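You operate a simulated robot arm through the tools that you are given. There is no shell and no other tool.

Carry out the task below with a simulated robot arm. There is one attempt and no reset: what you move stays moved.

## Task
Set the side guide to LARGE, then roll the large pallet in and pin it.
Fine: loosen the guide knob and tighten it again; roll the pallet to the stop, lift lever UP.

It is judged by the outcome, as a careful person would: the job done as asked, and still so three seconds after it is handed in. It fails if anything else is knocked over, pushed out of place, dropped, spilled or broken.

## Robot
A 7-joint arm with a fingered hand, fixed in place. Base frame: the origin is on the floor under the middle of its stand, x ahead of it, y to its left, z up. Lengths are in cm, angles in degrees, forces in N, time in s.
It reaches about 122.8 cm from its shoulder. Its first joint turns from -115.0 to 115.0 degrees. Payload 5 kg.
The TCP is the grasp point between the finger pads, 3.2 cm short of the fingertips. In the tool frame z runs along the fingers and y along their closing line. The gripper opens to 16 cm; its body begins 8.9 cm behind the TCP. The gripper is a hand of 4 fingers: y runs from the thumb to the fingers, the wrist lies at [0, 0, -26.7] in the tool frame, and closing takes about 1.5 s.
Orientation is that of the tool frame in the base frame, as a unit quaternion [x, y, z, w]. With the fingers straight down and closing along the base's y, the tool's x points along the base's -x, its y along +y and its z along -z.

## Interface
- The arm moves only by the tool arm_command. Its argument "moves" is a list of rows, each a list of 6 numbers: the shift along the tool's x, y, z in units of 400 mm (1.0 is 400 mm), then the turn, a rotation vector about the tool's x, y, z in units of 120 degrees (1.0 is 120 degrees). In form: [[x, y, z, wx, wy, wz], ...]. A call has 1 to 20 rows; each row is the pose to reach, as a shift and turn from the pose commanded when the call began, along the tool's axes at that moment. "hand" is the opening in per cent of the stroke, from 0 (shut) to 100 (fully open), set as the call begins (left out, the last holds). A call with a number of a shift or a turn outside -1 to 1 is refused whole. Each row takes 0.2 s and may step no farther than 5 cm and 8.6 degrees from the row before; otherwise, or with a gripper value out of range, the whole call is refused. Where a pose cannot be reached the arm comes as near as it can. A force on the tool above 40 N (or 10 N above the force at the start of the call, whichever is more), or a blocked arm, ends the call early, and 0.2 s more pass. Each finger travels about 4.5 cm/s and halts on what it meets, pressing with about 32 N; the grip force reading is that of the motor and also rises with nothing between the fingers. The clock runs only during rows and for 0.2 s after the last one: add rows that repeat a pose to give the fingers time. It gives the time, the measured TCP pose, the force on the tool (base axes), the opening and the grip force at its end, in the units of the frame above (readings bear some noise), with the torque about the TCP (base axes, N m) and any sound that the robot's microphone picked up, and new pictures: "views" is both (left out), scene, wrist or none.
- Cameras (640 x 400 px; columns grow to the right, rows downward): "scene" is fixed at [21.75, 50.18, 143.04]; the picture's right is [-0.91, -0.41, 0.00], its down [-0.21, 0.45, -0.87] and it looks along [0.36, -0.79, -0.50] (base axes); focal length 363 px, centre (320, 200). "wrist" rides on the gripper at [8, -0.4, -11.4] in the tool frame; the picture's right is [0.05, 1.00, 0.00], its down [-0.82, 0.04, -0.58] and it looks along [-0.58, 0.03, 0.82] (tool axes); focal length 265 px, centre (320, 200). There is no depth. A picture from a camera that has moved, and an enlarged one, comes with that camera's place and axes in the base frame and with its lens.
- move_column(by): slides the trunk up (or, below 0, down) by that many cm; the arm rides with it, the base frame stays. It gives what a move gives, with no picture.
- finger_targets(finger1, finger2, finger3, thumb_bend): sets how far each is bent, from 0 (flat) to 100 (curled in); at 30 the hand is open as for a grip, at 70 the pads meet at the TCP. One left out holds its place. A second passes; each finger stops where it meets its share of the squeeze, and holds until it gets a number again. A gripper value or a shape takes the hand back. It gives what a move gives, with no picture; readings hold the bend of each and the force on the fingers (four entries, about 0 where the hand has none), thumb and palm.
- set_grasp(shape): the hand has 4 fingers and takes this shape, open, in about a second: jaw (thumb against the fingers, like two jaws); tri (thumb and two fingers); tip (a fingertip pinch); poke (one finger out to press); point (the index stretched); flat (the hand flat); cup (the hand cupped); fist (a fist). The gripper value then closes the fingers along that shape, each until it touches; the sizes above hold for jaw. It gives what a move gives, with no picture.
- zoom(camera, box): a new picture of the part [left, top, right, bottom] of that camera's present view, enlarged. No time passes.
- job_done(): hands the job in; it is judged then, once.

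Places have to be worked out from the pictures, the camera data and where the tool is seen. Open the gripper and draw the arm clear of the work before you hand the job in, unless the task says otherwise.

The tools are called after "Emit:" by a JSON object that holds its "api" and its "payload". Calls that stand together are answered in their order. arm_command: Moves the arm, as the interface text tells. Its arguments: {"type":"object","properties":{"moves":{"type":"array","items":{"type":"array","items":{"type":"number"}}},"hand":{"type":"number"},"views":{"type":"string","enum":["both","scene","wrist","none"]}},"required":["moves"]} The other tools are called the same way: move_column (by) moves the trunk up or down; set_grasp (shape) gives the hand a shape; finger_targets (finger1, finger2, finger3, thumb_bend) moves the fingers one by one; zoom (camera, box) takes an enlarged picture of a part of a camera's view; job_done () hands the job in.

At the start:

```text
clock: 0.0
ee_pos: [28.2, -54.97, 103.72]
ee_rot: [0.0, 1.0, 0.0, 0.0]
contact_force: [-0.3, 0.2, 0.0]
wrist_torque: [0.01, 0.02, 0.02]
finger_gap: 16.0
grasp_force: 0.0
shape: jaw
bend: [30.0, 30.0, 30.0, 30.0]
finger forces: [0.1, 0.0, 0.0, 0.0, 0.1, 0.1]
trunk travel left (down, up): [-45.0, 54.0]
```

scene: 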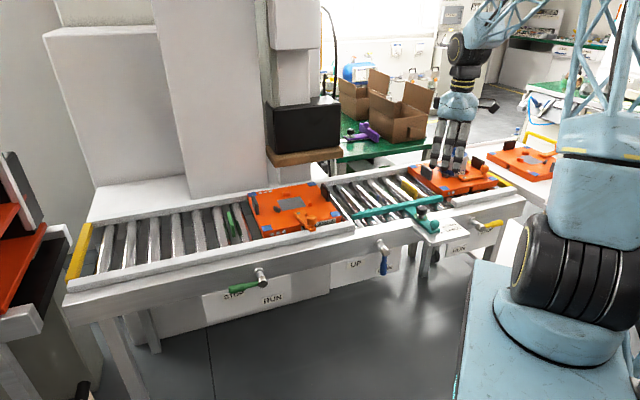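
wrist: 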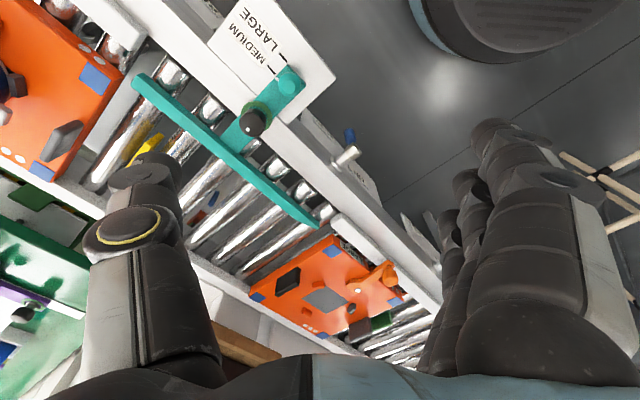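

I see a roller conveyor with orange pallets, a teal side guide with a dark knob and a MEDIUM/LARGE label, plus several levers. I'll zoom in to look closer before moving.

Emit:
{"api": "zoom", "payload": {"camera": "scene", "box": [320, 120, 560, 290]}}

Emit:
{"api": "zoom", "payload": {"camera": "scene", "box": [60, 170, 360, 340]}}

Emit:
{"api": "zoom", "payload": {"camera": "wrist", "box": [120, 0, 400, 200]}}

Emit:
{"api": "zoom", "payload": {"camera": "wrist", "box": [200, 120, 460, 360]}}

Emit:
{"api": "zoom", "payload": {"camera": "wrist", "box": [0, 0, 220, 260]}}

```text
2.35 times, centred on (440, 205) of scene
camera zoom: at [21.75, 50.18, 143.04], right [-0.91, -0.41, 0.0], down [-0.21, 0.45, -0.87], along [0.36, -0.79, -0.5], focal length 855 px, centre (38, 188)
```

zoom: 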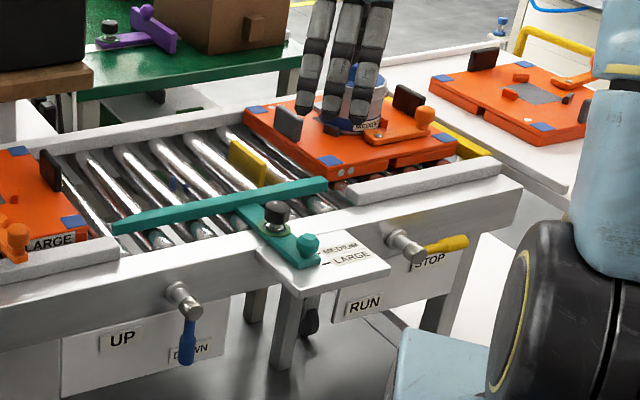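

```text
2.13 times, centred on (210, 255) of scene
camera zoom: at [21.75, 50.18, 143.04], right [-0.91, -0.41, 0.0], down [-0.21, 0.45, -0.87], along [0.36, -0.79, -0.5], focal length 775 px, centre (555, 83)
```

zoom: 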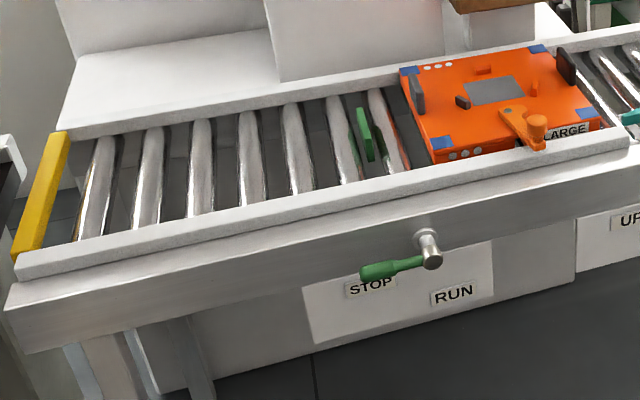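

```text
2.00 times, centred on (260, 100) of wrist
camera zoom: at [20.2, -55.36, 115.01], right [-0.05, 1.0, 0.0], down [0.82, 0.04, 0.58], along [0.58, 0.03, -0.82], focal length 531 px, centre (440, 400)
```

zoom: 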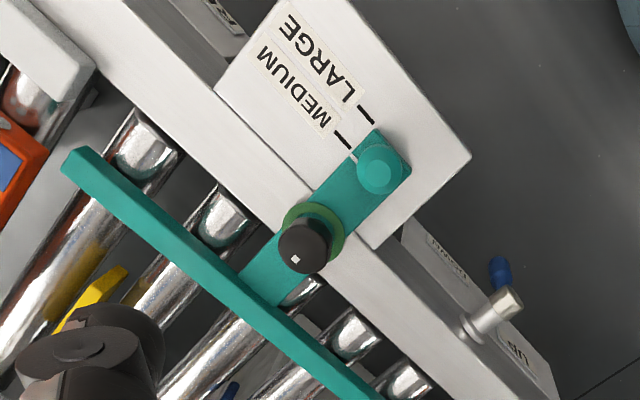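

```text
1.67 times, centred on (330, 240) of wrist
camera zoom: at [20.2, -55.36, 115.01], right [-0.05, 1.0, 0.0], down [0.82, 0.04, 0.58], along [0.58, 0.03, -0.82], focal length 442 px, centre (303, 133)
```

zoom: 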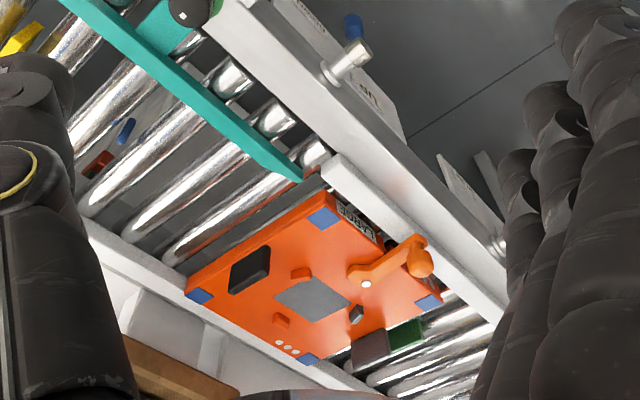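

```text
1.54 times, centred on (110, 130) of wrist
camera zoom: at [20.2, -55.36, 115.01], right [-0.05, 1.0, 0.0], down [0.82, 0.04, 0.58], along [0.58, 0.03, -0.82], focal length 408 px, centre (643, 308)
```

zoom: 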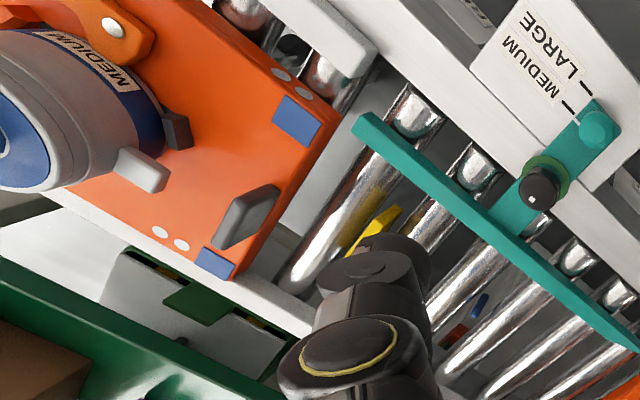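

The conveyor runs diagonally (about 45°) and the knob is near [34.6, -65, 75]. I'll zoom in harder on the knob, the marks and the levers.

Emit:
{"api": "zoom", "payload": {"camera": "wrist", "box": [200, 40, 320, 150]}}

Emit:
{"api": "zoom", "payload": {"camera": "scene", "box": [395, 185, 475, 245]}}

Emit:
{"api": "zoom", "payload": {"camera": "scene", "box": [340, 225, 420, 285]}}

Emit:
{"api": "zoom", "payload": {"camera": "scene", "box": [220, 170, 360, 250]}}

Emit:
{"api": "zoom", "payload": {"camera": "scene", "box": [320, 160, 420, 230]}}

Emit:
{"api": "zoom", "payload": {"camera": "wrist", "box": [290, 110, 410, 210]}}

```text
3.64 times, centred on (260, 95) of wrist
camera zoom: at [20.2, -55.36, 115.01], right [-0.05, 1.0, 0.0], down [0.82, 0.04, 0.58], along [0.58, 0.03, -0.82], focal length 965 px, centre (538, 582)
```

zoom: 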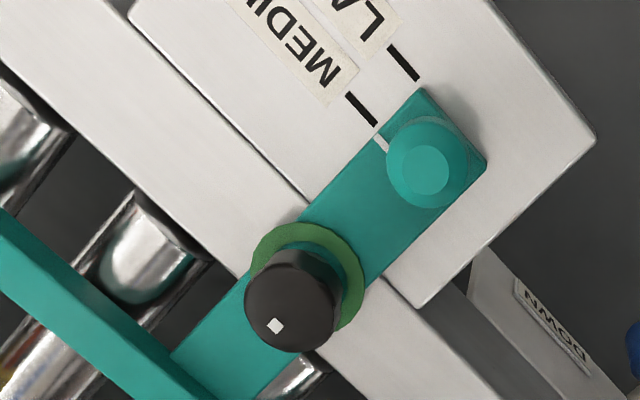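

```text
6.67 times, centred on (435, 215) of scene
camera zoom: at [21.75, 50.18, 143.04], right [-0.91, -0.41, 0.0], down [-0.21, 0.45, -0.87], along [0.36, -0.79, -0.5], focal length 2422 px, centre (-447, 100)
```

zoom: 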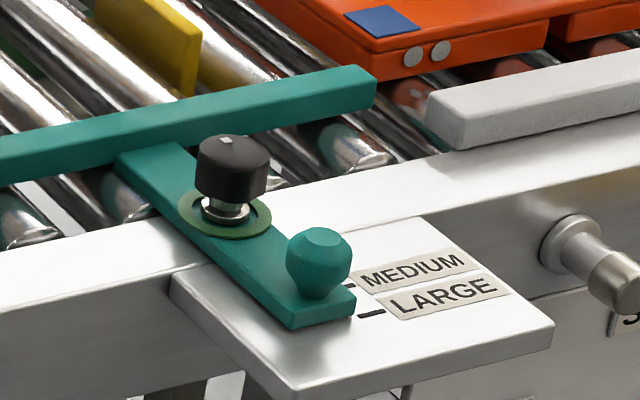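

```text
6.67 times, centred on (380, 255) of scene
camera zoom: at [21.75, 50.18, 143.04], right [-0.91, -0.41, 0.0], down [-0.21, 0.45, -0.87], along [0.36, -0.79, -0.5], focal length 2422 px, centre (-80, -167)
```

zoom: 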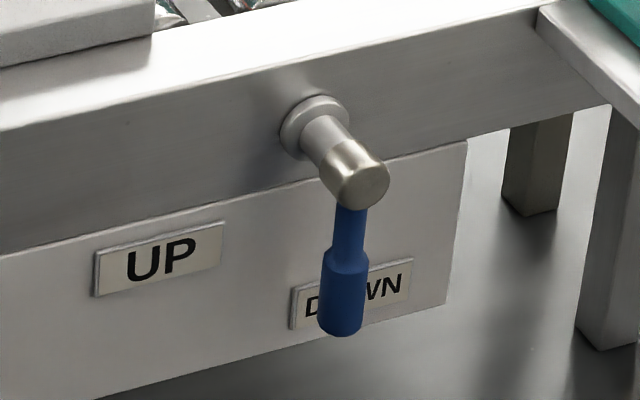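

```text
4.57 times, centred on (290, 210) of scene
camera zoom: at [21.75, 50.18, 143.04], right [-0.91, -0.41, 0.0], down [-0.21, 0.45, -0.87], along [0.36, -0.79, -0.5], focal length 1661 px, centre (457, 154)
```

zoom: 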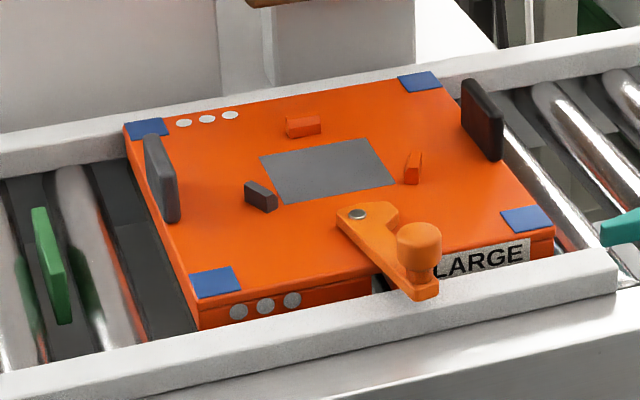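

```text
5.71 times, centred on (370, 195) of scene
camera zoom: at [21.75, 50.18, 143.04], right [-0.91, -0.41, 0.0], down [-0.21, 0.45, -0.87], along [0.36, -0.79, -0.5], focal length 2076 px, centre (34, 229)
```

zoom: 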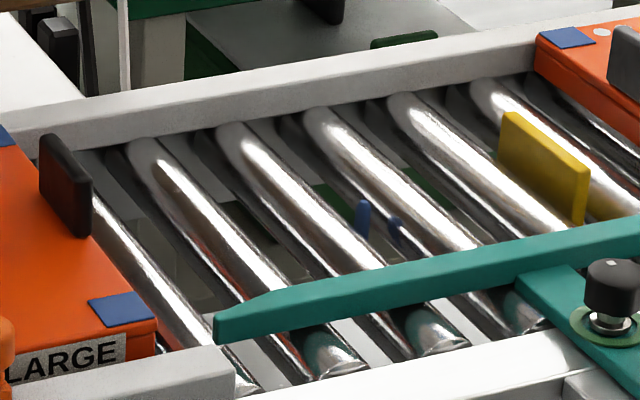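

```text
4.00 times, centred on (350, 160) of wrist
camera zoom: at [20.2, -55.36, 115.01], right [-0.05, 1.0, 0.0], down [0.82, 0.04, 0.58], along [0.58, 0.03, -0.82], focal length 1062 px, centre (200, 360)
```

zoom: 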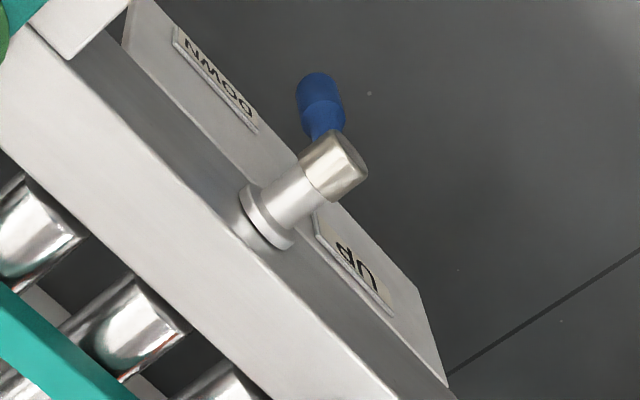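

Knob, marks and lever are clear: the guide's white pointer is by MEDIUM and should move about 3 cm toward the robot to LARGE. I'll move the hand above the knob with the closing line along the conveyor (turn about 45°), staying high for a better look.

Emit:
{"api": "arm_command", "payload": {"moves": [[-0.0267, -0.0417, 0.0655, 0, 0, 0.0625], [-0.0533, -0.0833, 0.131, 0, 0, 0.125], [-0.08, -0.125, 0.1965, 0, 0, 0.1875], [-0.1067, -0.1667, 0.262, 0, 0, 0.25], [-0.1333, -0.2083, 0.3275, 0, 0, 0.3125], [-0.16, -0.25, 0.393, 0, 0, 0.375], [-0.16, -0.25, 0.393, 0, 0, 0.375]], "hand": 100}}

```text
clock: 1.6
ee_pos: [34.71, -64.95, 88.04]
ee_rot: [0.383, 0.924, 0.001, 0.0]
contact_force: [-0.4, -0.1, -0.5]
wrist_torque: [0.03, 0.01, -0.02]
finger_gap: 15.96
grasp_force: 0.0
shape: jaw
bend: [30.0, 30.0, 30.0, 30.0]
finger forces: [0.0, 0.0, 0.1, 0.0, 0.1, 0.0]
trunk travel left (down, up): [-45.0, 54.0]
camera wrist: at [28.71, -59.54, 99.34], right [0.67, 0.74, 0.0], down [0.61, -0.55, 0.58], along [0.43, -0.39, -0.82], focal length 265 px, centre (320, 200)
```

scene: 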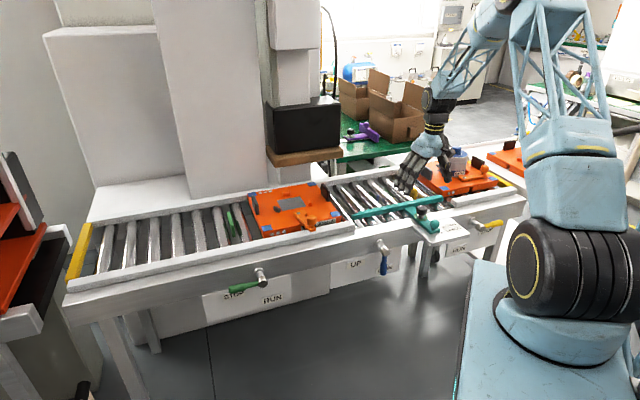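
wrist: 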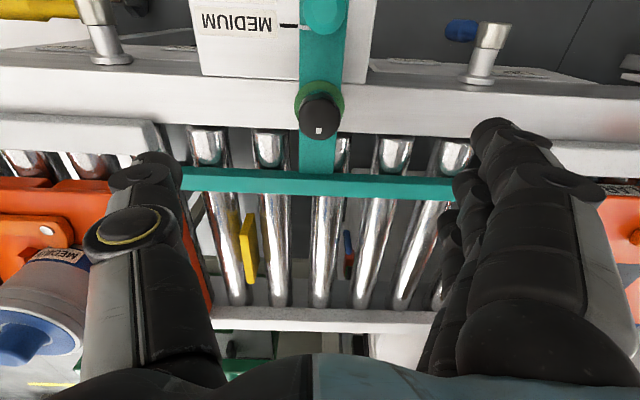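

The hand is now aligned with the conveyor, above the knob. I'll zoom on the knob to refine its position and mark angle.

Emit:
{"api": "zoom", "payload": {"camera": "wrist", "box": [240, 0, 420, 200]}}

Emit:
{"api": "zoom", "payload": {"camera": "scene", "box": [380, 130, 500, 250]}}

Emit:
{"api": "zoom", "payload": {"camera": "wrist", "box": [190, 160, 480, 340]}}

```text
2.00 times, centred on (330, 100) of wrist
camera zoom: at [28.71, -59.54, 99.34], right [0.67, 0.74, 0.0], down [0.61, -0.55, 0.58], along [0.43, -0.39, -0.82], focal length 531 px, centre (300, 400)
```

zoom: 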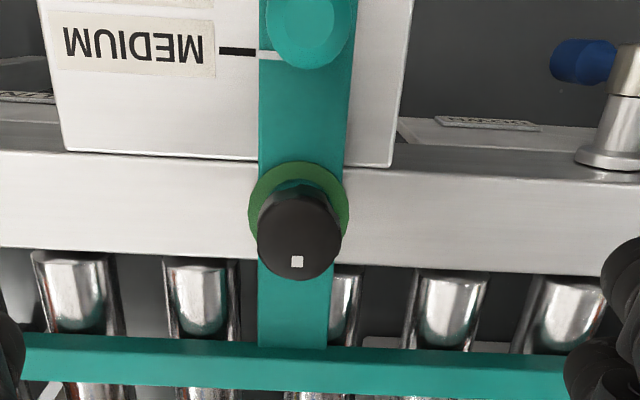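

```text
3.33 times, centred on (440, 190) of scene
camera zoom: at [21.75, 50.18, 143.04], right [-0.91, -0.41, 0.0], down [-0.21, 0.45, -0.87], along [0.36, -0.79, -0.5], focal length 1211 px, centre (-80, 233)
```

zoom: 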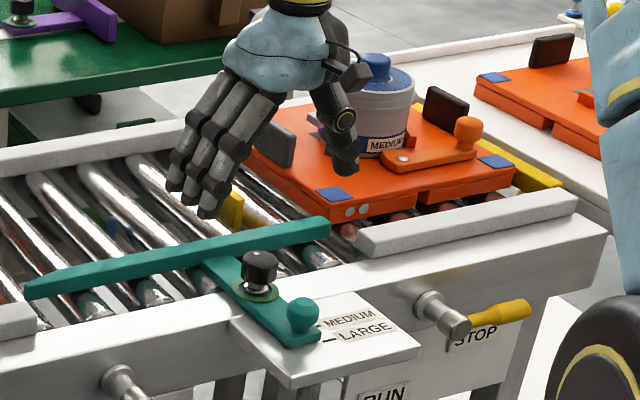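

```text
2.21 times, centred on (335, 250) of wrist
camera zoom: at [28.71, -59.54, 99.34], right [0.67, 0.74, 0.0], down [0.61, -0.55, 0.58], along [0.43, -0.39, -0.82], focal length 586 px, centre (287, 90)
```

zoom: 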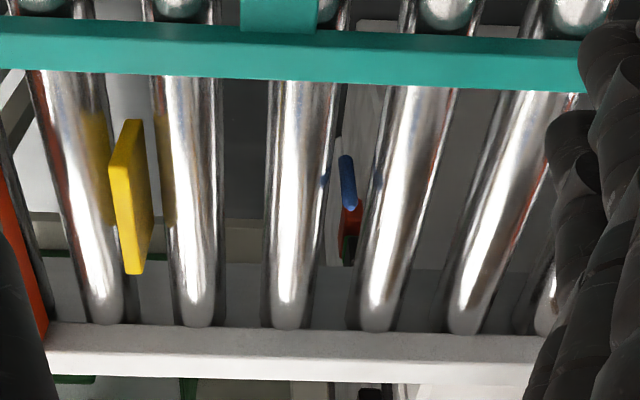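

Knob (≈3.9 cm across, top at z≈75.5–76.4) is centred under the hand. I'll pre-turn 30° clockwise for more loosening range, part-close the hand to 60 %, and descend to z≈78 to check alignment.

Emit:
{"api": "arm_command", "payload": {"moves": [[0.002, 0, 0.04, 0, 0, 0.0625], [0.004, 0, 0.08, 0, 0, 0.125], [0.006, 0, 0.12, 0, 0, 0.1875], [0.006, 0, 0.16, 0, 0, 0.25], [0.006, 0, 0.2, 0, 0, 0.25], [0.006, 0, 0.235, 0, 0, 0.25], [0.006, 0, 0.25, 0, 0, 0.25], [0.006, 0, 0.25, 0, 0, 0.25]], "hand": 60}}

```text
clock: 3.4
ee_pos: [34.34, -64.82, 78.04]
ee_rot: [0.609, 0.793, 0.0, 0.0]
contact_force: [0.0, 0.3, -0.4]
wrist_torque: [-0.03, 0.0, -0.01]
finger_gap: 9.64
grasp_force: 0.1
shape: jaw
bend: [71.0, 71.0, 71.0, 69.0]
finger forces: [0.0, 0.1, 0.0, 0.1, 0.1, 0.0]
trunk travel left (down, up): [-45.0, 54.0]
camera wrist: at [31.94, -57.13, 89.27], right [0.95, 0.31, 0.0], down [0.25, -0.78, 0.58], along [0.18, -0.55, -0.82], focal length 265 px, centre (320, 200)
```

scene: 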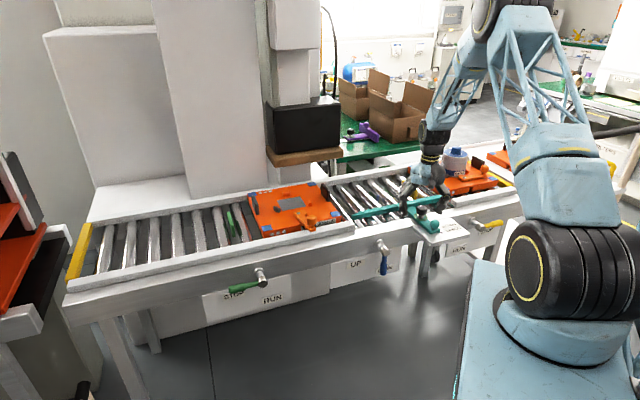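
wrist: 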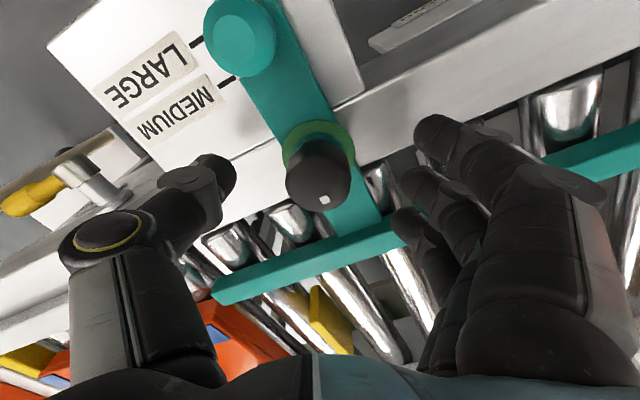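

The knob looks well centred between thumb and fingers. I'll zoom in to judge fingertip height against the knob.

Emit:
{"api": "zoom", "payload": {"camera": "scene", "box": [385, 150, 475, 240]}}

Emit:
{"api": "zoom", "payload": {"camera": "wrist", "box": [180, 80, 480, 280]}}

```text
4.44 times, centred on (430, 195) of scene
camera zoom: at [21.75, 50.18, 143.04], right [-0.91, -0.41, 0.0], down [-0.21, 0.45, -0.87], along [0.36, -0.79, -0.5], focal length 1614 px, centre (-169, 222)
```

zoom: 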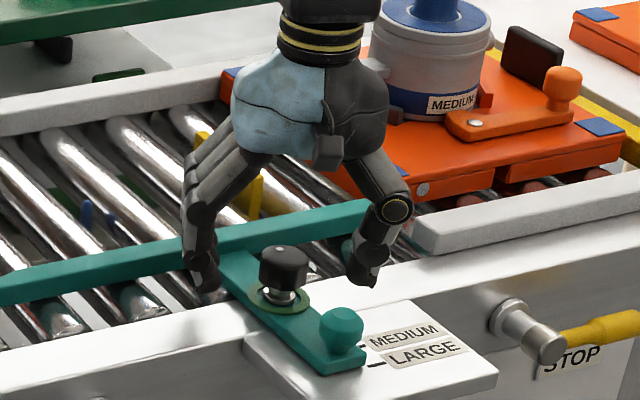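

```text
2.00 times, centred on (330, 180) of wrist
camera zoom: at [31.94, -57.13, 89.27], right [0.95, 0.31, 0.0], down [0.25, -0.78, 0.58], along [0.18, -0.55, -0.82], focal length 531 px, centre (300, 240)
```

zoom: 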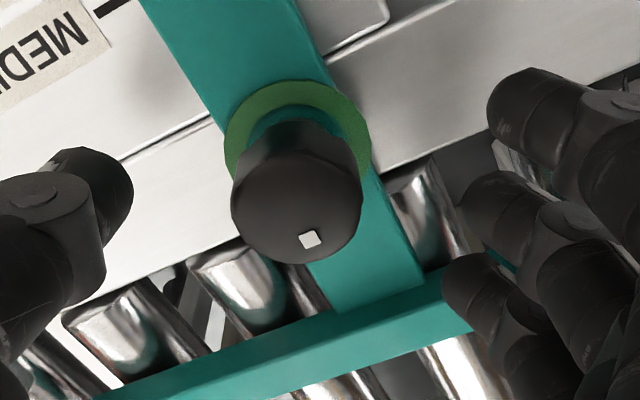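

Fingertips are about 1.5 cm below the knob's top edge level now; I'll lower 1.3 cm more and close on the knob, holding still while the fingers travel.

Emit:
{"api": "arm_command", "payload": {"moves": [[0.0, 0, 0.016, 0, 0, 0], [0.0, 0, 0.032, 0, 0, 0], [0.0, 0, 0.032, 0, 0, 0]], "hand": 60, "views": "none"}}

Emit:
{"api": "arm_command", "payload": {"moves": [[0, 0, 0, 0, 0, 0], [0, 0, 0, 0, 0, 0], [0, 0, 0, 0, 0, 0], [0, 0, 0, 0, 0, 0], [0, 0, 0, 0, 0, 0], [0, 0, 0, 0, 0, 0]], "hand": 0}}

```text
clock: 4.2
ee_pos: [34.44, -64.79, 76.76]
ee_rot: [0.609, 0.793, 0.0, 0.0]
contact_force: [-0.3, -0.1, -0.5]
wrist_torque: [-0.02, 0.02, 0.02]
finger_gap: 9.62
grasp_force: 0.1
shape: jaw
bend: [71.0, 71.0, 71.0, 69.0]
finger forces: [0.1, 0.0, 0.0, 0.0, 0.1, 0.0]
trunk travel left (down, up): [-45.0, 54.0]
```

```text
clock: 5.6
ee_pos: [34.36, -64.75, 76.74]
ee_rot: [0.609, 0.793, -0.001, 0.0]
contact_force: [-5.2, -1.8, -1.4]
wrist_torque: [0.0, 0.07, 0.04]
finger_gap: 1.57
grasp_force: 16.2
shape: jaw
bend: [66.0, 73.0, 66.0, 70.0]
finger forces: [0.0, 6.7, 0.0, 0.0, 12.0, 0.0]
trunk travel left (down, up): [-45.0, 54.0]
camera wrist: at [31.81, -57.19, 88.01], right [0.95, 0.31, 0.0], down [0.25, -0.78, 0.58], along [0.18, -0.55, -0.82], focal length 265 px, centre (320, 200)
```

scene: 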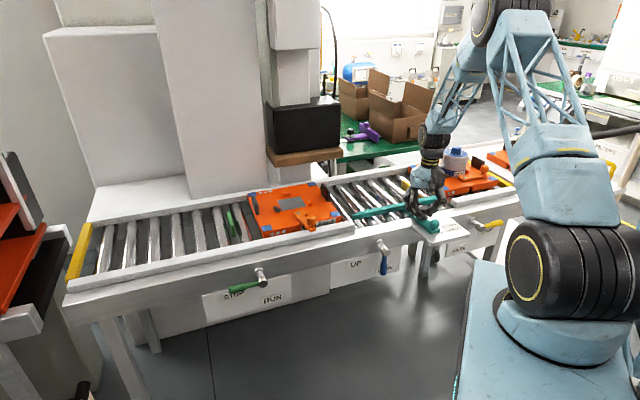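
wrist: 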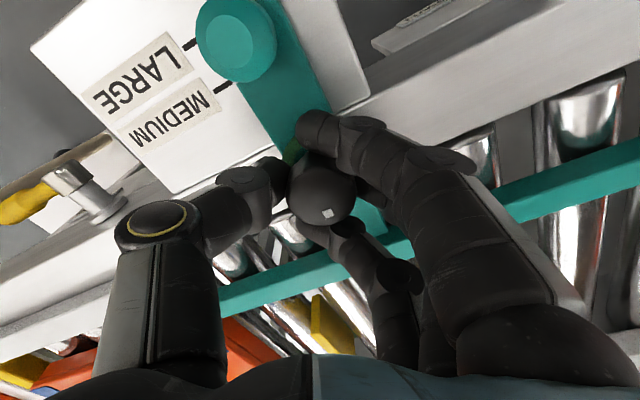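

The knob is gripped (thumb 12 N, middle finger 6.7 N). Now I turn counter-clockwise (seen from above) 60° and watch torque and the white mark.

Emit:
{"api": "arm_command", "payload": {"moves": [[0, 0, 0, 0, 0, -0.042], [0, 0, 0, 0, 0, -0.084], [0, 0, 0, 0, 0, -0.126], [0, 0, 0, 0, 0, -0.168], [0, 0, 0, 0, 0, -0.21], [0, 0, 0, 0, 0, -0.252], [0, 0, 0, 0, 0, -0.294], [0, 0, 0, 0, 0, -0.336], [0, 0, 0, 0, 0, -0.378], [0, 0, 0, 0, 0, -0.42], [0, 0, 0, 0, 0, -0.462], [0, 0, 0, 0, 0, -0.5]], "hand": 0}}

Emit:
{"api": "zoom", "payload": {"camera": "wrist", "box": [200, 60, 440, 260]}}

Emit:
{"api": "zoom", "payload": {"camera": "scene", "box": [385, 150, 475, 240]}}

```text
clock: 8.2
ee_pos: [34.38, -64.85, 76.79]
ee_rot: [0.13, 0.992, 0.0, 0.001]
contact_force: [-12.2, -17.6, 4.8]
wrist_torque: [-0.33, 0.25, 0.04]
finger_gap: 1.43
grasp_force: 32.6
shape: jaw
bend: [69.0, 72.0, 69.0, 70.0]
finger forces: [0.5, 11.4, 0.1, 0.1, 31.6, 0.0]
trunk travel left (down, up): [-45.0, 54.0]
camera wrist: at [26.55, -63.2, 88.02], right [0.21, 0.98, 0.0], down [0.8, -0.17, 0.58], along [0.57, -0.12, -0.82], focal length 265 px, centre (320, 200)
```

scene: 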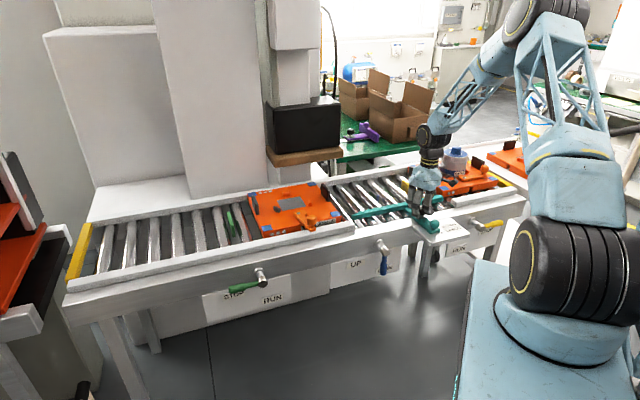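
wrist: 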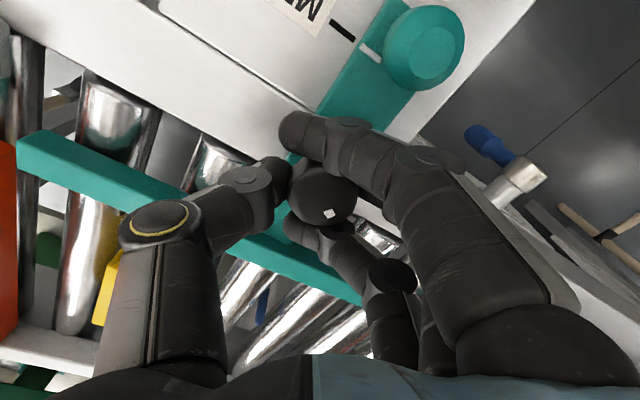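

```text
2.00 times, centred on (320, 160) of wrist
camera zoom: at [26.55, -63.2, 88.02], right [0.21, 0.98, 0.0], down [0.8, -0.17, 0.58], along [0.57, -0.12, -0.82], focal length 531 px, centre (320, 280)
```

zoom: 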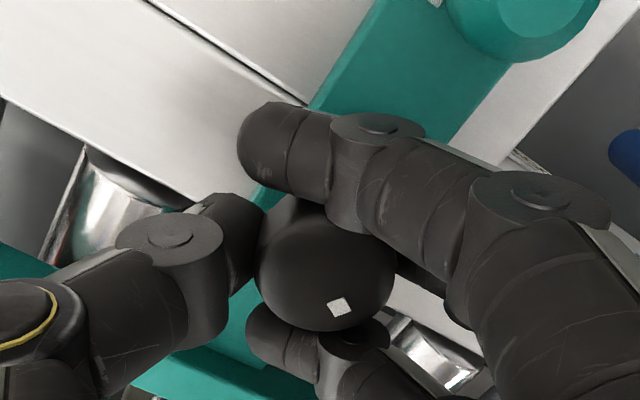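

```text
4.44 times, centred on (430, 195) of scene
camera zoom: at [21.75, 50.18, 143.04], right [-0.91, -0.41, 0.0], down [-0.21, 0.45, -0.87], along [0.36, -0.79, -0.5], focal length 1614 px, centre (-169, 222)
```

zoom: 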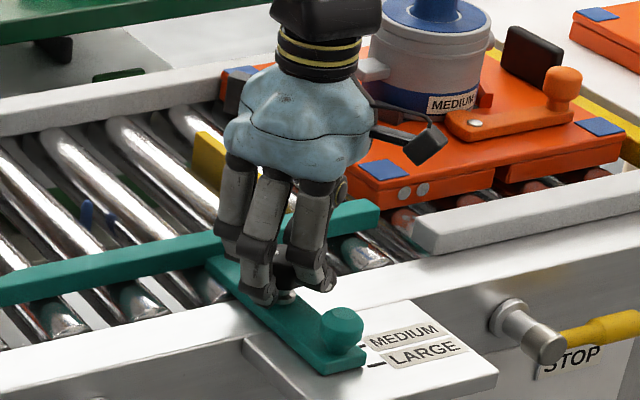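

The white mark turned along with the hand, so the knob is following. I continue counter-clockwise another 60°, easing the hand 1.5 mm toward the thumb side to even out the squeeze.

Emit:
{"api": "arm_command", "payload": {"moves": [[0, -0.001, 0, 0, 0, -0.042], [0, -0.002, 0, 0, 0, -0.084], [0, -0.003, 0, 0, 0, -0.126], [0, -0.003, 0, 0, 0, -0.168], [0, -0.003, 0, 0, 0, -0.21], [0, -0.003, 0, 0, 0, -0.252], [0, -0.002, 0, 0, 0, -0.294], [0, -0.002, 0, 0, 0, -0.336], [0, -0.002, 0, 0, 0, -0.378], [0, -0.002, 0, 0, 0, -0.42], [0, -0.002, 0, 0, 0, -0.462], [0, -0.002, 0, 0, 0, -0.5]], "hand": 0}}

Emit:
{"api": "zoom", "payload": {"camera": "wrist", "box": [200, 60, 440, 260]}}

Emit:
{"api": "zoom", "payload": {"camera": "scene", "box": [385, 150, 475, 240]}}

```text
clock: 10.8
ee_pos: [34.64, -64.77, 76.7]
ee_rot: [-0.384, 0.923, 0.0, 0.0]
contact_force: [10.9, -8.1, 9.7]
wrist_torque: [-0.14, -0.17, 0.01]
finger_gap: 1.46
grasp_force: 32.0
shape: jaw
bend: [69.0, 72.0, 69.0, 71.0]
finger forces: [0.2, 12.6, 0.1, 0.1, 28.7, 0.0]
trunk travel left (down, up): [-45.0, 54.0]
camera wrist: at [29.23, -70.81, 88.0], right [-0.74, 0.67, 0.0], down [0.54, 0.61, 0.58], along [0.39, 0.43, -0.82], focal length 265 px, centre (320, 200)
```

scene: 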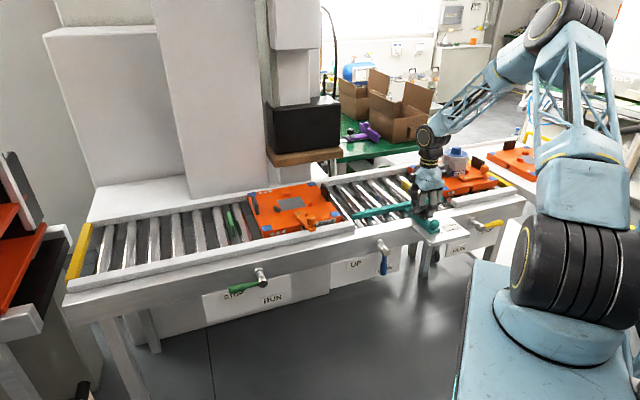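
wrist: 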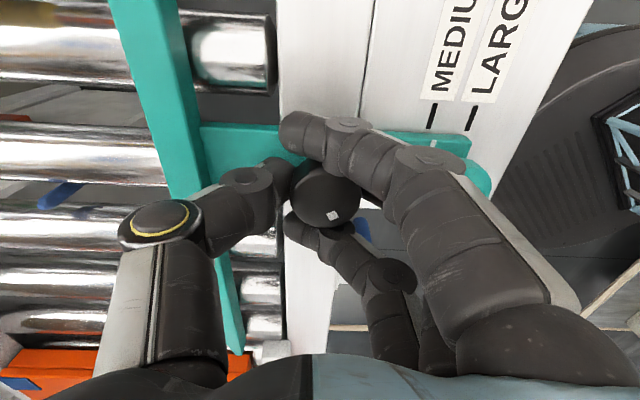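

```text
2.00 times, centred on (320, 160) of wrist
camera zoom: at [29.23, -70.81, 88.0], right [-0.74, 0.67, 0.0], down [0.54, 0.61, 0.58], along [0.39, 0.43, -0.82], focal length 531 px, centre (320, 280)
```

zoom: 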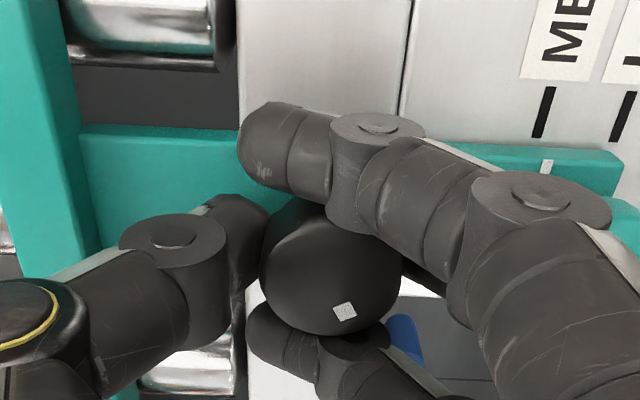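

```text
4.44 times, centred on (430, 195) of scene
camera zoom: at [21.75, 50.18, 143.04], right [-0.91, -0.41, 0.0], down [-0.21, 0.45, -0.87], along [0.36, -0.79, -0.5], focal length 1614 px, centre (-169, 222)
```

zoom: 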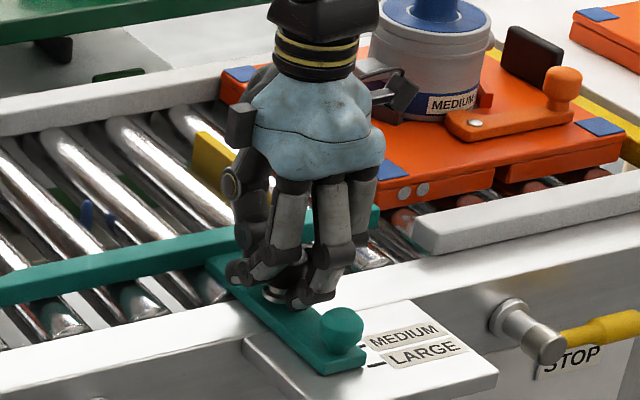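

The knob keeps turning freely (120° so far) and is pushing up slightly as it unscrews. I'll continue another 60° and raise the hand a couple of millimetres to follow it.

Emit:
{"api": "arm_command", "payload": {"moves": [[0, -0.001, -0.001, 0, 0, -0.042], [0, -0.002, -0.002, 0, 0, -0.084], [0, -0.002, -0.003, 0, 0, -0.126], [0, -0.002, -0.004, 0, 0, -0.168], [0, -0.002, -0.005, 0, 0, -0.21], [0, -0.002, -0.005, 0, 0, -0.252], [0, -0.002, -0.005, 0, 0, -0.294], [0, -0.002, -0.005, 0, 0, -0.336], [0, -0.002, -0.005, 0, 0, -0.378], [0, -0.002, -0.005, 0, 0, -0.42], [0, -0.002, -0.005, 0, 0, -0.462], [0, -0.002, -0.005, 0, 0, -0.5]], "hand": 0}}

Emit:
{"api": "zoom", "payload": {"camera": "wrist", "box": [200, 60, 440, 260]}}

Emit:
{"api": "zoom", "payload": {"camera": "scene", "box": [385, 150, 475, 240]}}

```text
clock: 12.1
ee_pos: [36.27, -64.89, 79.1]
ee_rot: [-0.552, 0.834, -0.012, -0.015]
contact_force: [-16.3, 1.3, 46.0]
wrist_torque: [0.27, 1.2, -0.09]
finger_gap: 1.38
grasp_force: 32.0
shape: jaw
bend: [69.0, 72.0, 69.0, 77.0]
finger forces: [0.0, 26.3, 0.0, 0.0, 28.0, 0.0]
out of reach, approached as far as the arm can: row 5, 6
trunk travel left (down, up): [-45.0, 54.0]
stopped in row 6: the force on the tool passed its limit at 46 N (the readings are from after the stop); the commanded pose is now the measured one
camera wrist: at [33.67, -72.02, 90.72], right [-0.94, 0.34, 0.0], down [0.28, 0.79, 0.55], along [0.19, 0.51, -0.84], focal length 265 px, centre (320, 200)
```

scene: 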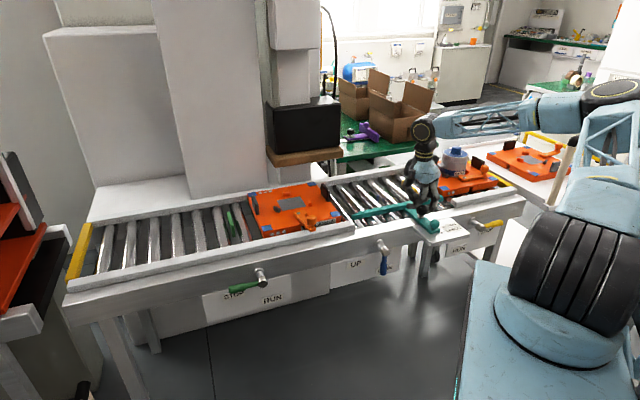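
wrist: 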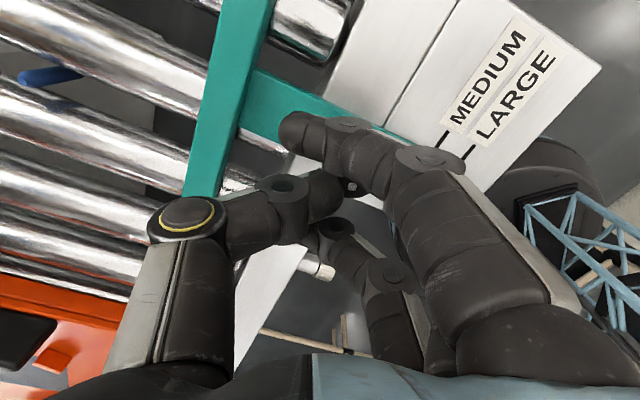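

```text
2.00 times, centred on (320, 160) of wrist
camera zoom: at [33.67, -72.02, 90.72], right [-0.94, 0.34, 0.0], down [0.28, 0.79, 0.55], along [0.19, 0.51, -0.84], focal length 531 px, centre (320, 280)
```

zoom: 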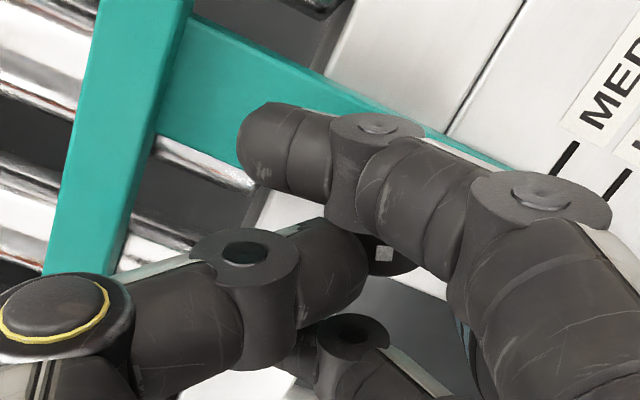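

```text
4.44 times, centred on (430, 195) of scene
camera zoom: at [21.75, 50.18, 143.04], right [-0.91, -0.41, 0.0], down [-0.21, 0.45, -0.87], along [0.36, -0.79, -0.5], focal length 1614 px, centre (-169, 222)
```

zoom: 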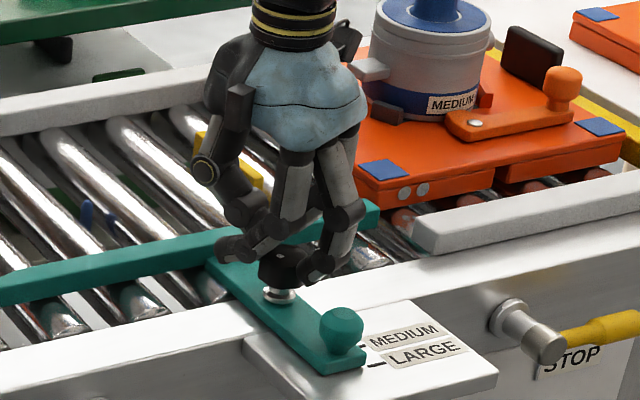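

The wrist reached its turning limit and pulled upward, so the call stopped; in the scene view the green ring under the knob is no longer showing, suggesting it loosened. I'll release gently with a small opening, without moving.

Emit:
{"api": "arm_command", "payload": {"moves": [[0, 0, 0, 0, 0, 0], [0, 0, 0, 0, 0, 0], [0, 0, 0, 0, 0, 0], [0, 0, 0, 0, 0, 0]], "hand": 45}}

Emit:
{"api": "zoom", "payload": {"camera": "scene", "box": [385, 150, 475, 240]}}

```text
clock: 13.1
ee_pos: [36.4, -64.8, 78.3]
ee_rot: [-0.552, 0.833, -0.008, -0.012]
contact_force: [-0.5, 0.5, -0.3]
wrist_torque: [0.01, 0.02, -0.01]
finger_gap: 7.18
grasp_force: 0.1
shape: jaw
bend: [73.0, 73.0, 73.0, 70.0]
finger forces: [0.0, 0.5, 0.1, 0.0, 0.0, 0.0]
trunk travel left (down, up): [-45.0, 54.0]
camera wrist: at [33.77, -72.08, 89.82], right [-0.94, 0.34, 0.0], down [0.28, 0.78, 0.55], along [0.19, 0.52, -0.83], focal length 265 px, centre (320, 200)
```

scene: 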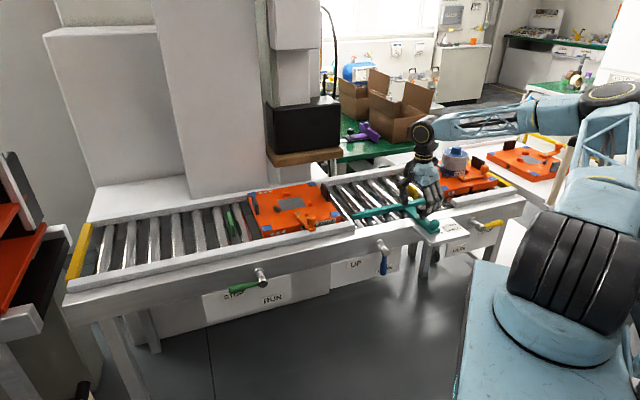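
wrist: 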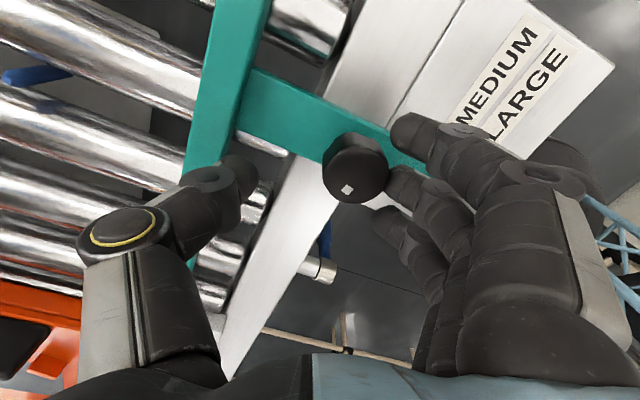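

```text
4.44 times, centred on (430, 195) of scene
camera zoom: at [21.75, 50.18, 143.04], right [-0.91, -0.41, 0.0], down [-0.21, 0.45, -0.87], along [0.36, -0.79, -0.5], focal length 1614 px, centre (-169, 222)
```

zoom: 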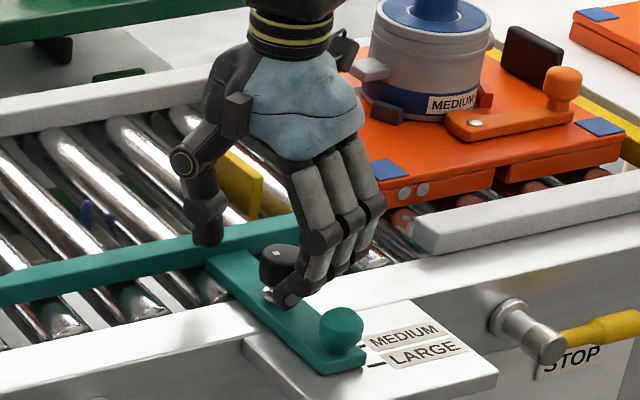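

The ring has vanished from under the knob: it is loose. I'll lift 4 cm, take the hand back to square with the conveyor (about 22° clockwise, levelled), and re-centre over the knob so I can grip it, slide the guide and then tighten in one go.

Emit:
{"api": "arm_command", "payload": {"moves": [[0, 0, -0.05, 0, 0, 0], [0, 0, -0.1, 0, -0.003, 0.05], [0.0095, 0.022, -0.1, 0, -0.007, 0.11], [0.019, 0.045, -0.1, 0, -0.0137, 0.18], [0.019, 0.045, -0.1, 0, -0.0137, 0.18]], "hand": 60}}

Emit:
{"api": "zoom", "payload": {"camera": "scene", "box": [385, 150, 475, 240]}}

Emit:
{"api": "zoom", "payload": {"camera": "wrist", "box": [200, 60, 540, 260]}}

```text
clock: 14.3
ee_pos: [34.0, -64.83, 82.49]
ee_rot: [-0.382, 0.924, -0.003, 0.003]
contact_force: [0.0, 0.3, 0.0]
wrist_torque: [-0.04, 0.02, -0.01]
finger_gap: 9.56
grasp_force: 0.1
shape: jaw
bend: [71.0, 71.0, 71.0, 69.0]
finger forces: [0.0, 0.1, 0.0, 0.0, 0.0, 0.0]
trunk travel left (down, up): [-45.0, 54.0]
camera wrist: at [28.44, -70.86, 93.65], right [-0.74, 0.67, -0.01], down [0.54, 0.61, 0.58], along [0.39, 0.43, -0.81], focal length 265 px, centre (320, 200)
```

scene: 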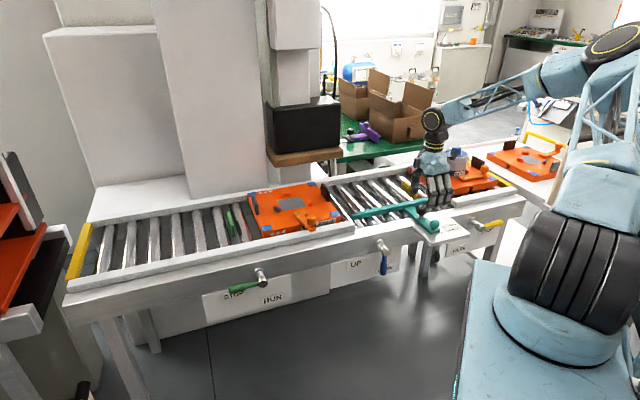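
wrist: 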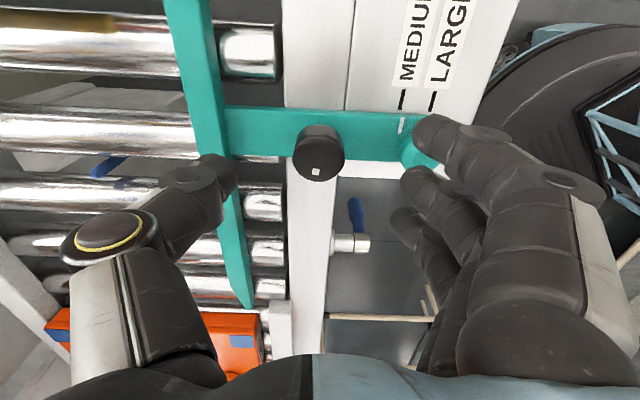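

```text
4.44 times, centred on (430, 195) of scene
camera zoom: at [21.75, 50.18, 143.04], right [-0.91, -0.41, 0.0], down [-0.21, 0.45, -0.87], along [0.36, -0.79, -0.5], focal length 1614 px, centre (-169, 222)
```

zoom: 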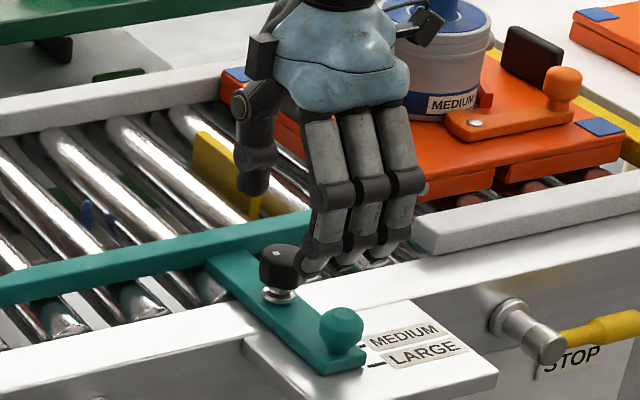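

```text
1.88 times, centred on (370, 160) of wrist
camera zoom: at [28.44, -70.86, 93.65], right [-0.74, 0.67, -0.01], down [0.54, 0.61, 0.58], along [0.39, 0.43, -0.81], focal length 500 px, centre (226, 275)
```

zoom: 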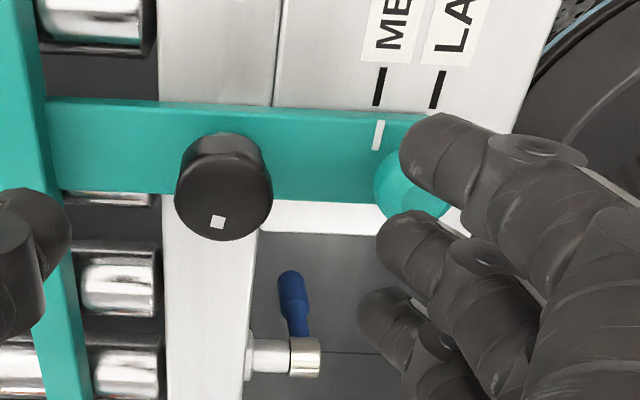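

The pointer sits on the MEDIUM line; the LARGE line is about 2.5 cm further toward the robot. I'll narrow the hand to 40 % so the fingers clear the teal handle, and descend around the knob.

Emit:
{"api": "arm_command", "payload": {"moves": [[0, 0, 0, 0, 0, 0], [0, 0, 0, 0, 0, 0], [-0.003, -0.003, 0.03, 0, 0, 0], [-0.005, -0.005, 0.07, 0, 0, 0], [-0.005, -0.005, 0.11, 0, 0, 0], [-0.005, -0.005, 0.14, 0, 0, 0], [-0.005, -0.005, 0.14, 0, 0, 0]], "hand": 40}}

Emit:
{"api": "zoom", "payload": {"camera": "wrist", "box": [200, 60, 540, 260]}}

Emit:
{"api": "zoom", "payload": {"camera": "scene", "box": [385, 150, 475, 240]}}

```text
clock: 15.9
ee_pos: [34.23, -65.05, 76.98]
ee_rot: [-0.382, 0.924, -0.003, 0.003]
contact_force: [1.1, -2.0, 4.6]
wrist_torque: [0.19, 0.17, 0.03]
finger_gap: 6.41
grasp_force: 0.0
shape: jaw
bend: [73.0, 73.0, 73.0, 70.0]
finger forces: [0.1, 4.6, 0.0, 0.1, 0.0, 0.1]
trunk travel left (down, up): [-45.0, 54.0]
camera wrist: at [28.77, -70.92, 88.04], right [-0.74, 0.67, -0.01], down [0.54, 0.61, 0.58], along [0.39, 0.43, -0.81], focal length 265 px, centre (320, 200)
```

scene: 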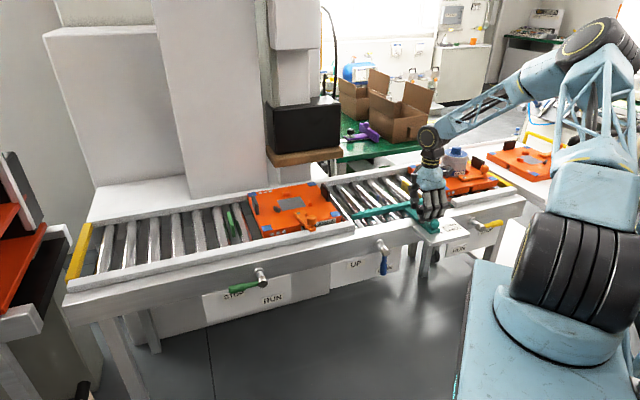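
wrist: 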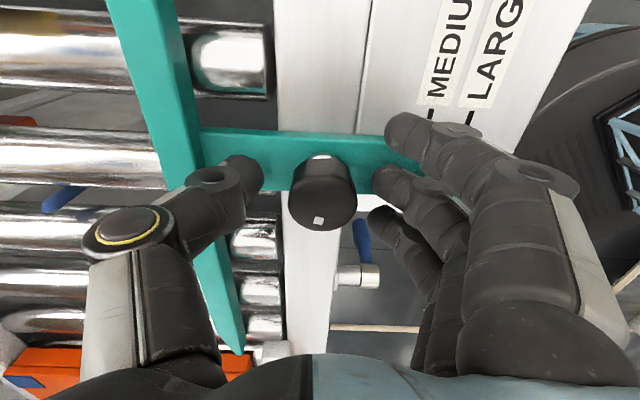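

```text
1.88 times, centred on (370, 160) of wrist
camera zoom: at [28.77, -70.92, 88.04], right [-0.74, 0.67, -0.01], down [0.54, 0.61, 0.58], along [0.39, 0.43, -0.81], focal length 500 px, centre (226, 275)
```

zoom: 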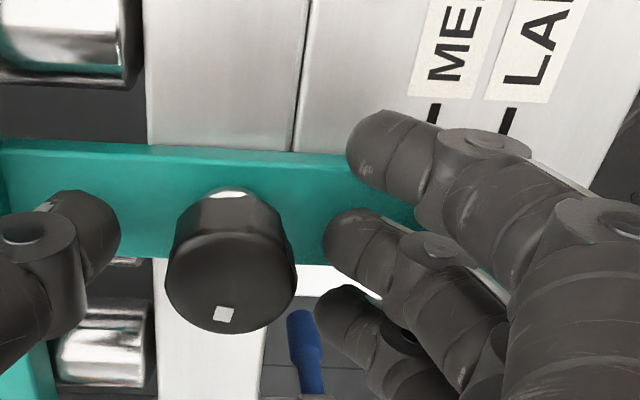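

```text
4.44 times, centred on (430, 195) of scene
camera zoom: at [21.75, 50.18, 143.04], right [-0.91, -0.41, 0.0], down [-0.21, 0.45, -0.87], along [0.36, -0.79, -0.5], focal length 1614 px, centre (-169, 222)
```

zoom: 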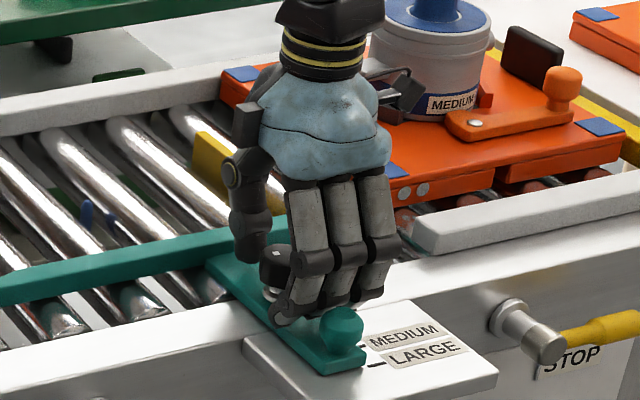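

The middle finger lightly touches something (4.6 N, likely the handle edge); closing will move it off. I'll close on the knob now.

Emit:
{"api": "arm_command", "payload": {"moves": [[0, 0, 0, 0, 0, 0], [0, 0, 0, 0, 0, 0], [0, 0, 0, 0, 0, 0], [0, 0, 0, 0, 0, 0], [0, 0, 0, 0, 0, 0], [0, 0, 0, 0, 0, 0]], "hand": 0}}

Emit:
{"api": "zoom", "payload": {"camera": "wrist", "box": [200, 60, 540, 260]}}

Emit:
{"api": "zoom", "payload": {"camera": "scene", "box": [385, 150, 475, 240]}}

```text
clock: 17.3
ee_pos: [34.38, -65.11, 76.78]
ee_rot: [-0.382, 0.924, -0.003, 0.003]
contact_force: [15.1, -17.5, -4.2]
wrist_torque: [-0.36, -0.25, -0.04]
finger_gap: 1.45
grasp_force: 32.1
shape: jaw
bend: [69.0, 75.0, 69.0, 70.0]
finger forces: [0.0, 5.9, 1.6, 0.0, 29.8, 0.0]
trunk travel left (down, up): [-45.0, 54.0]
camera wrist: at [28.95, -71.04, 87.96], right [-0.74, 0.67, -0.01], down [0.54, 0.61, 0.58], along [0.39, 0.43, -0.81], focal length 265 px, centre (320, 200)
```

scene: 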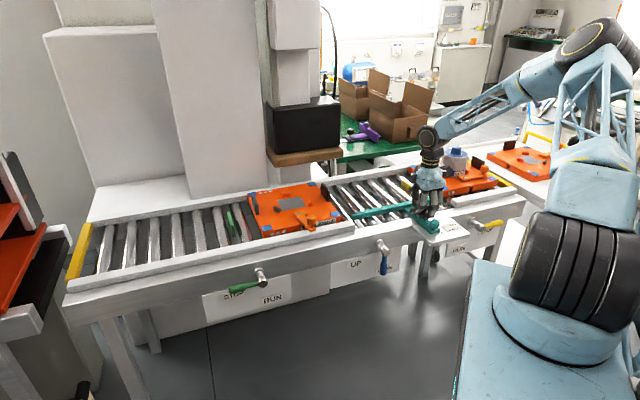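
wrist: 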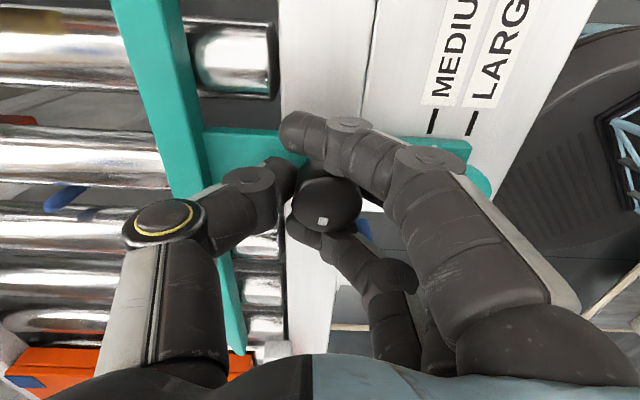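

```text
1.88 times, centred on (370, 160) of wrist
camera zoom: at [28.95, -71.04, 87.96], right [-0.74, 0.67, -0.01], down [0.54, 0.61, 0.58], along [0.39, 0.43, -0.81], focal length 500 px, centre (226, 275)
```

zoom: 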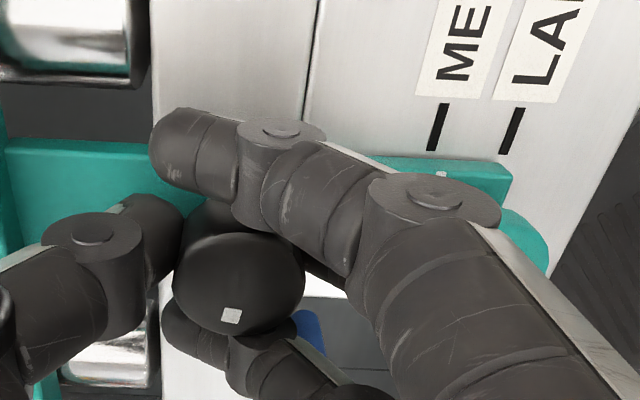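

```text
4.44 times, centred on (430, 195) of scene
camera zoom: at [21.75, 50.18, 143.04], right [-0.91, -0.41, 0.0], down [-0.21, 0.45, -0.87], along [0.36, -0.79, -0.5], focal length 1614 px, centre (-169, 222)
```

zoom: 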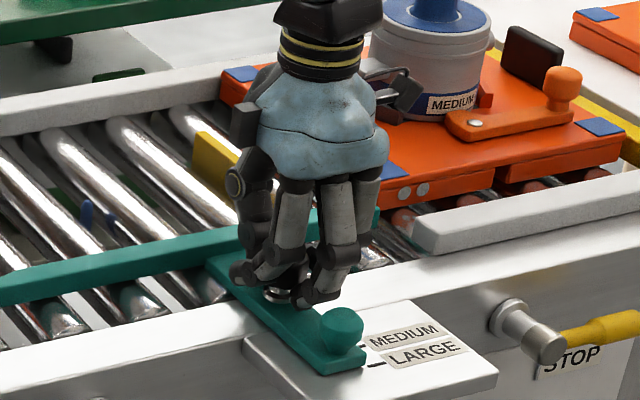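

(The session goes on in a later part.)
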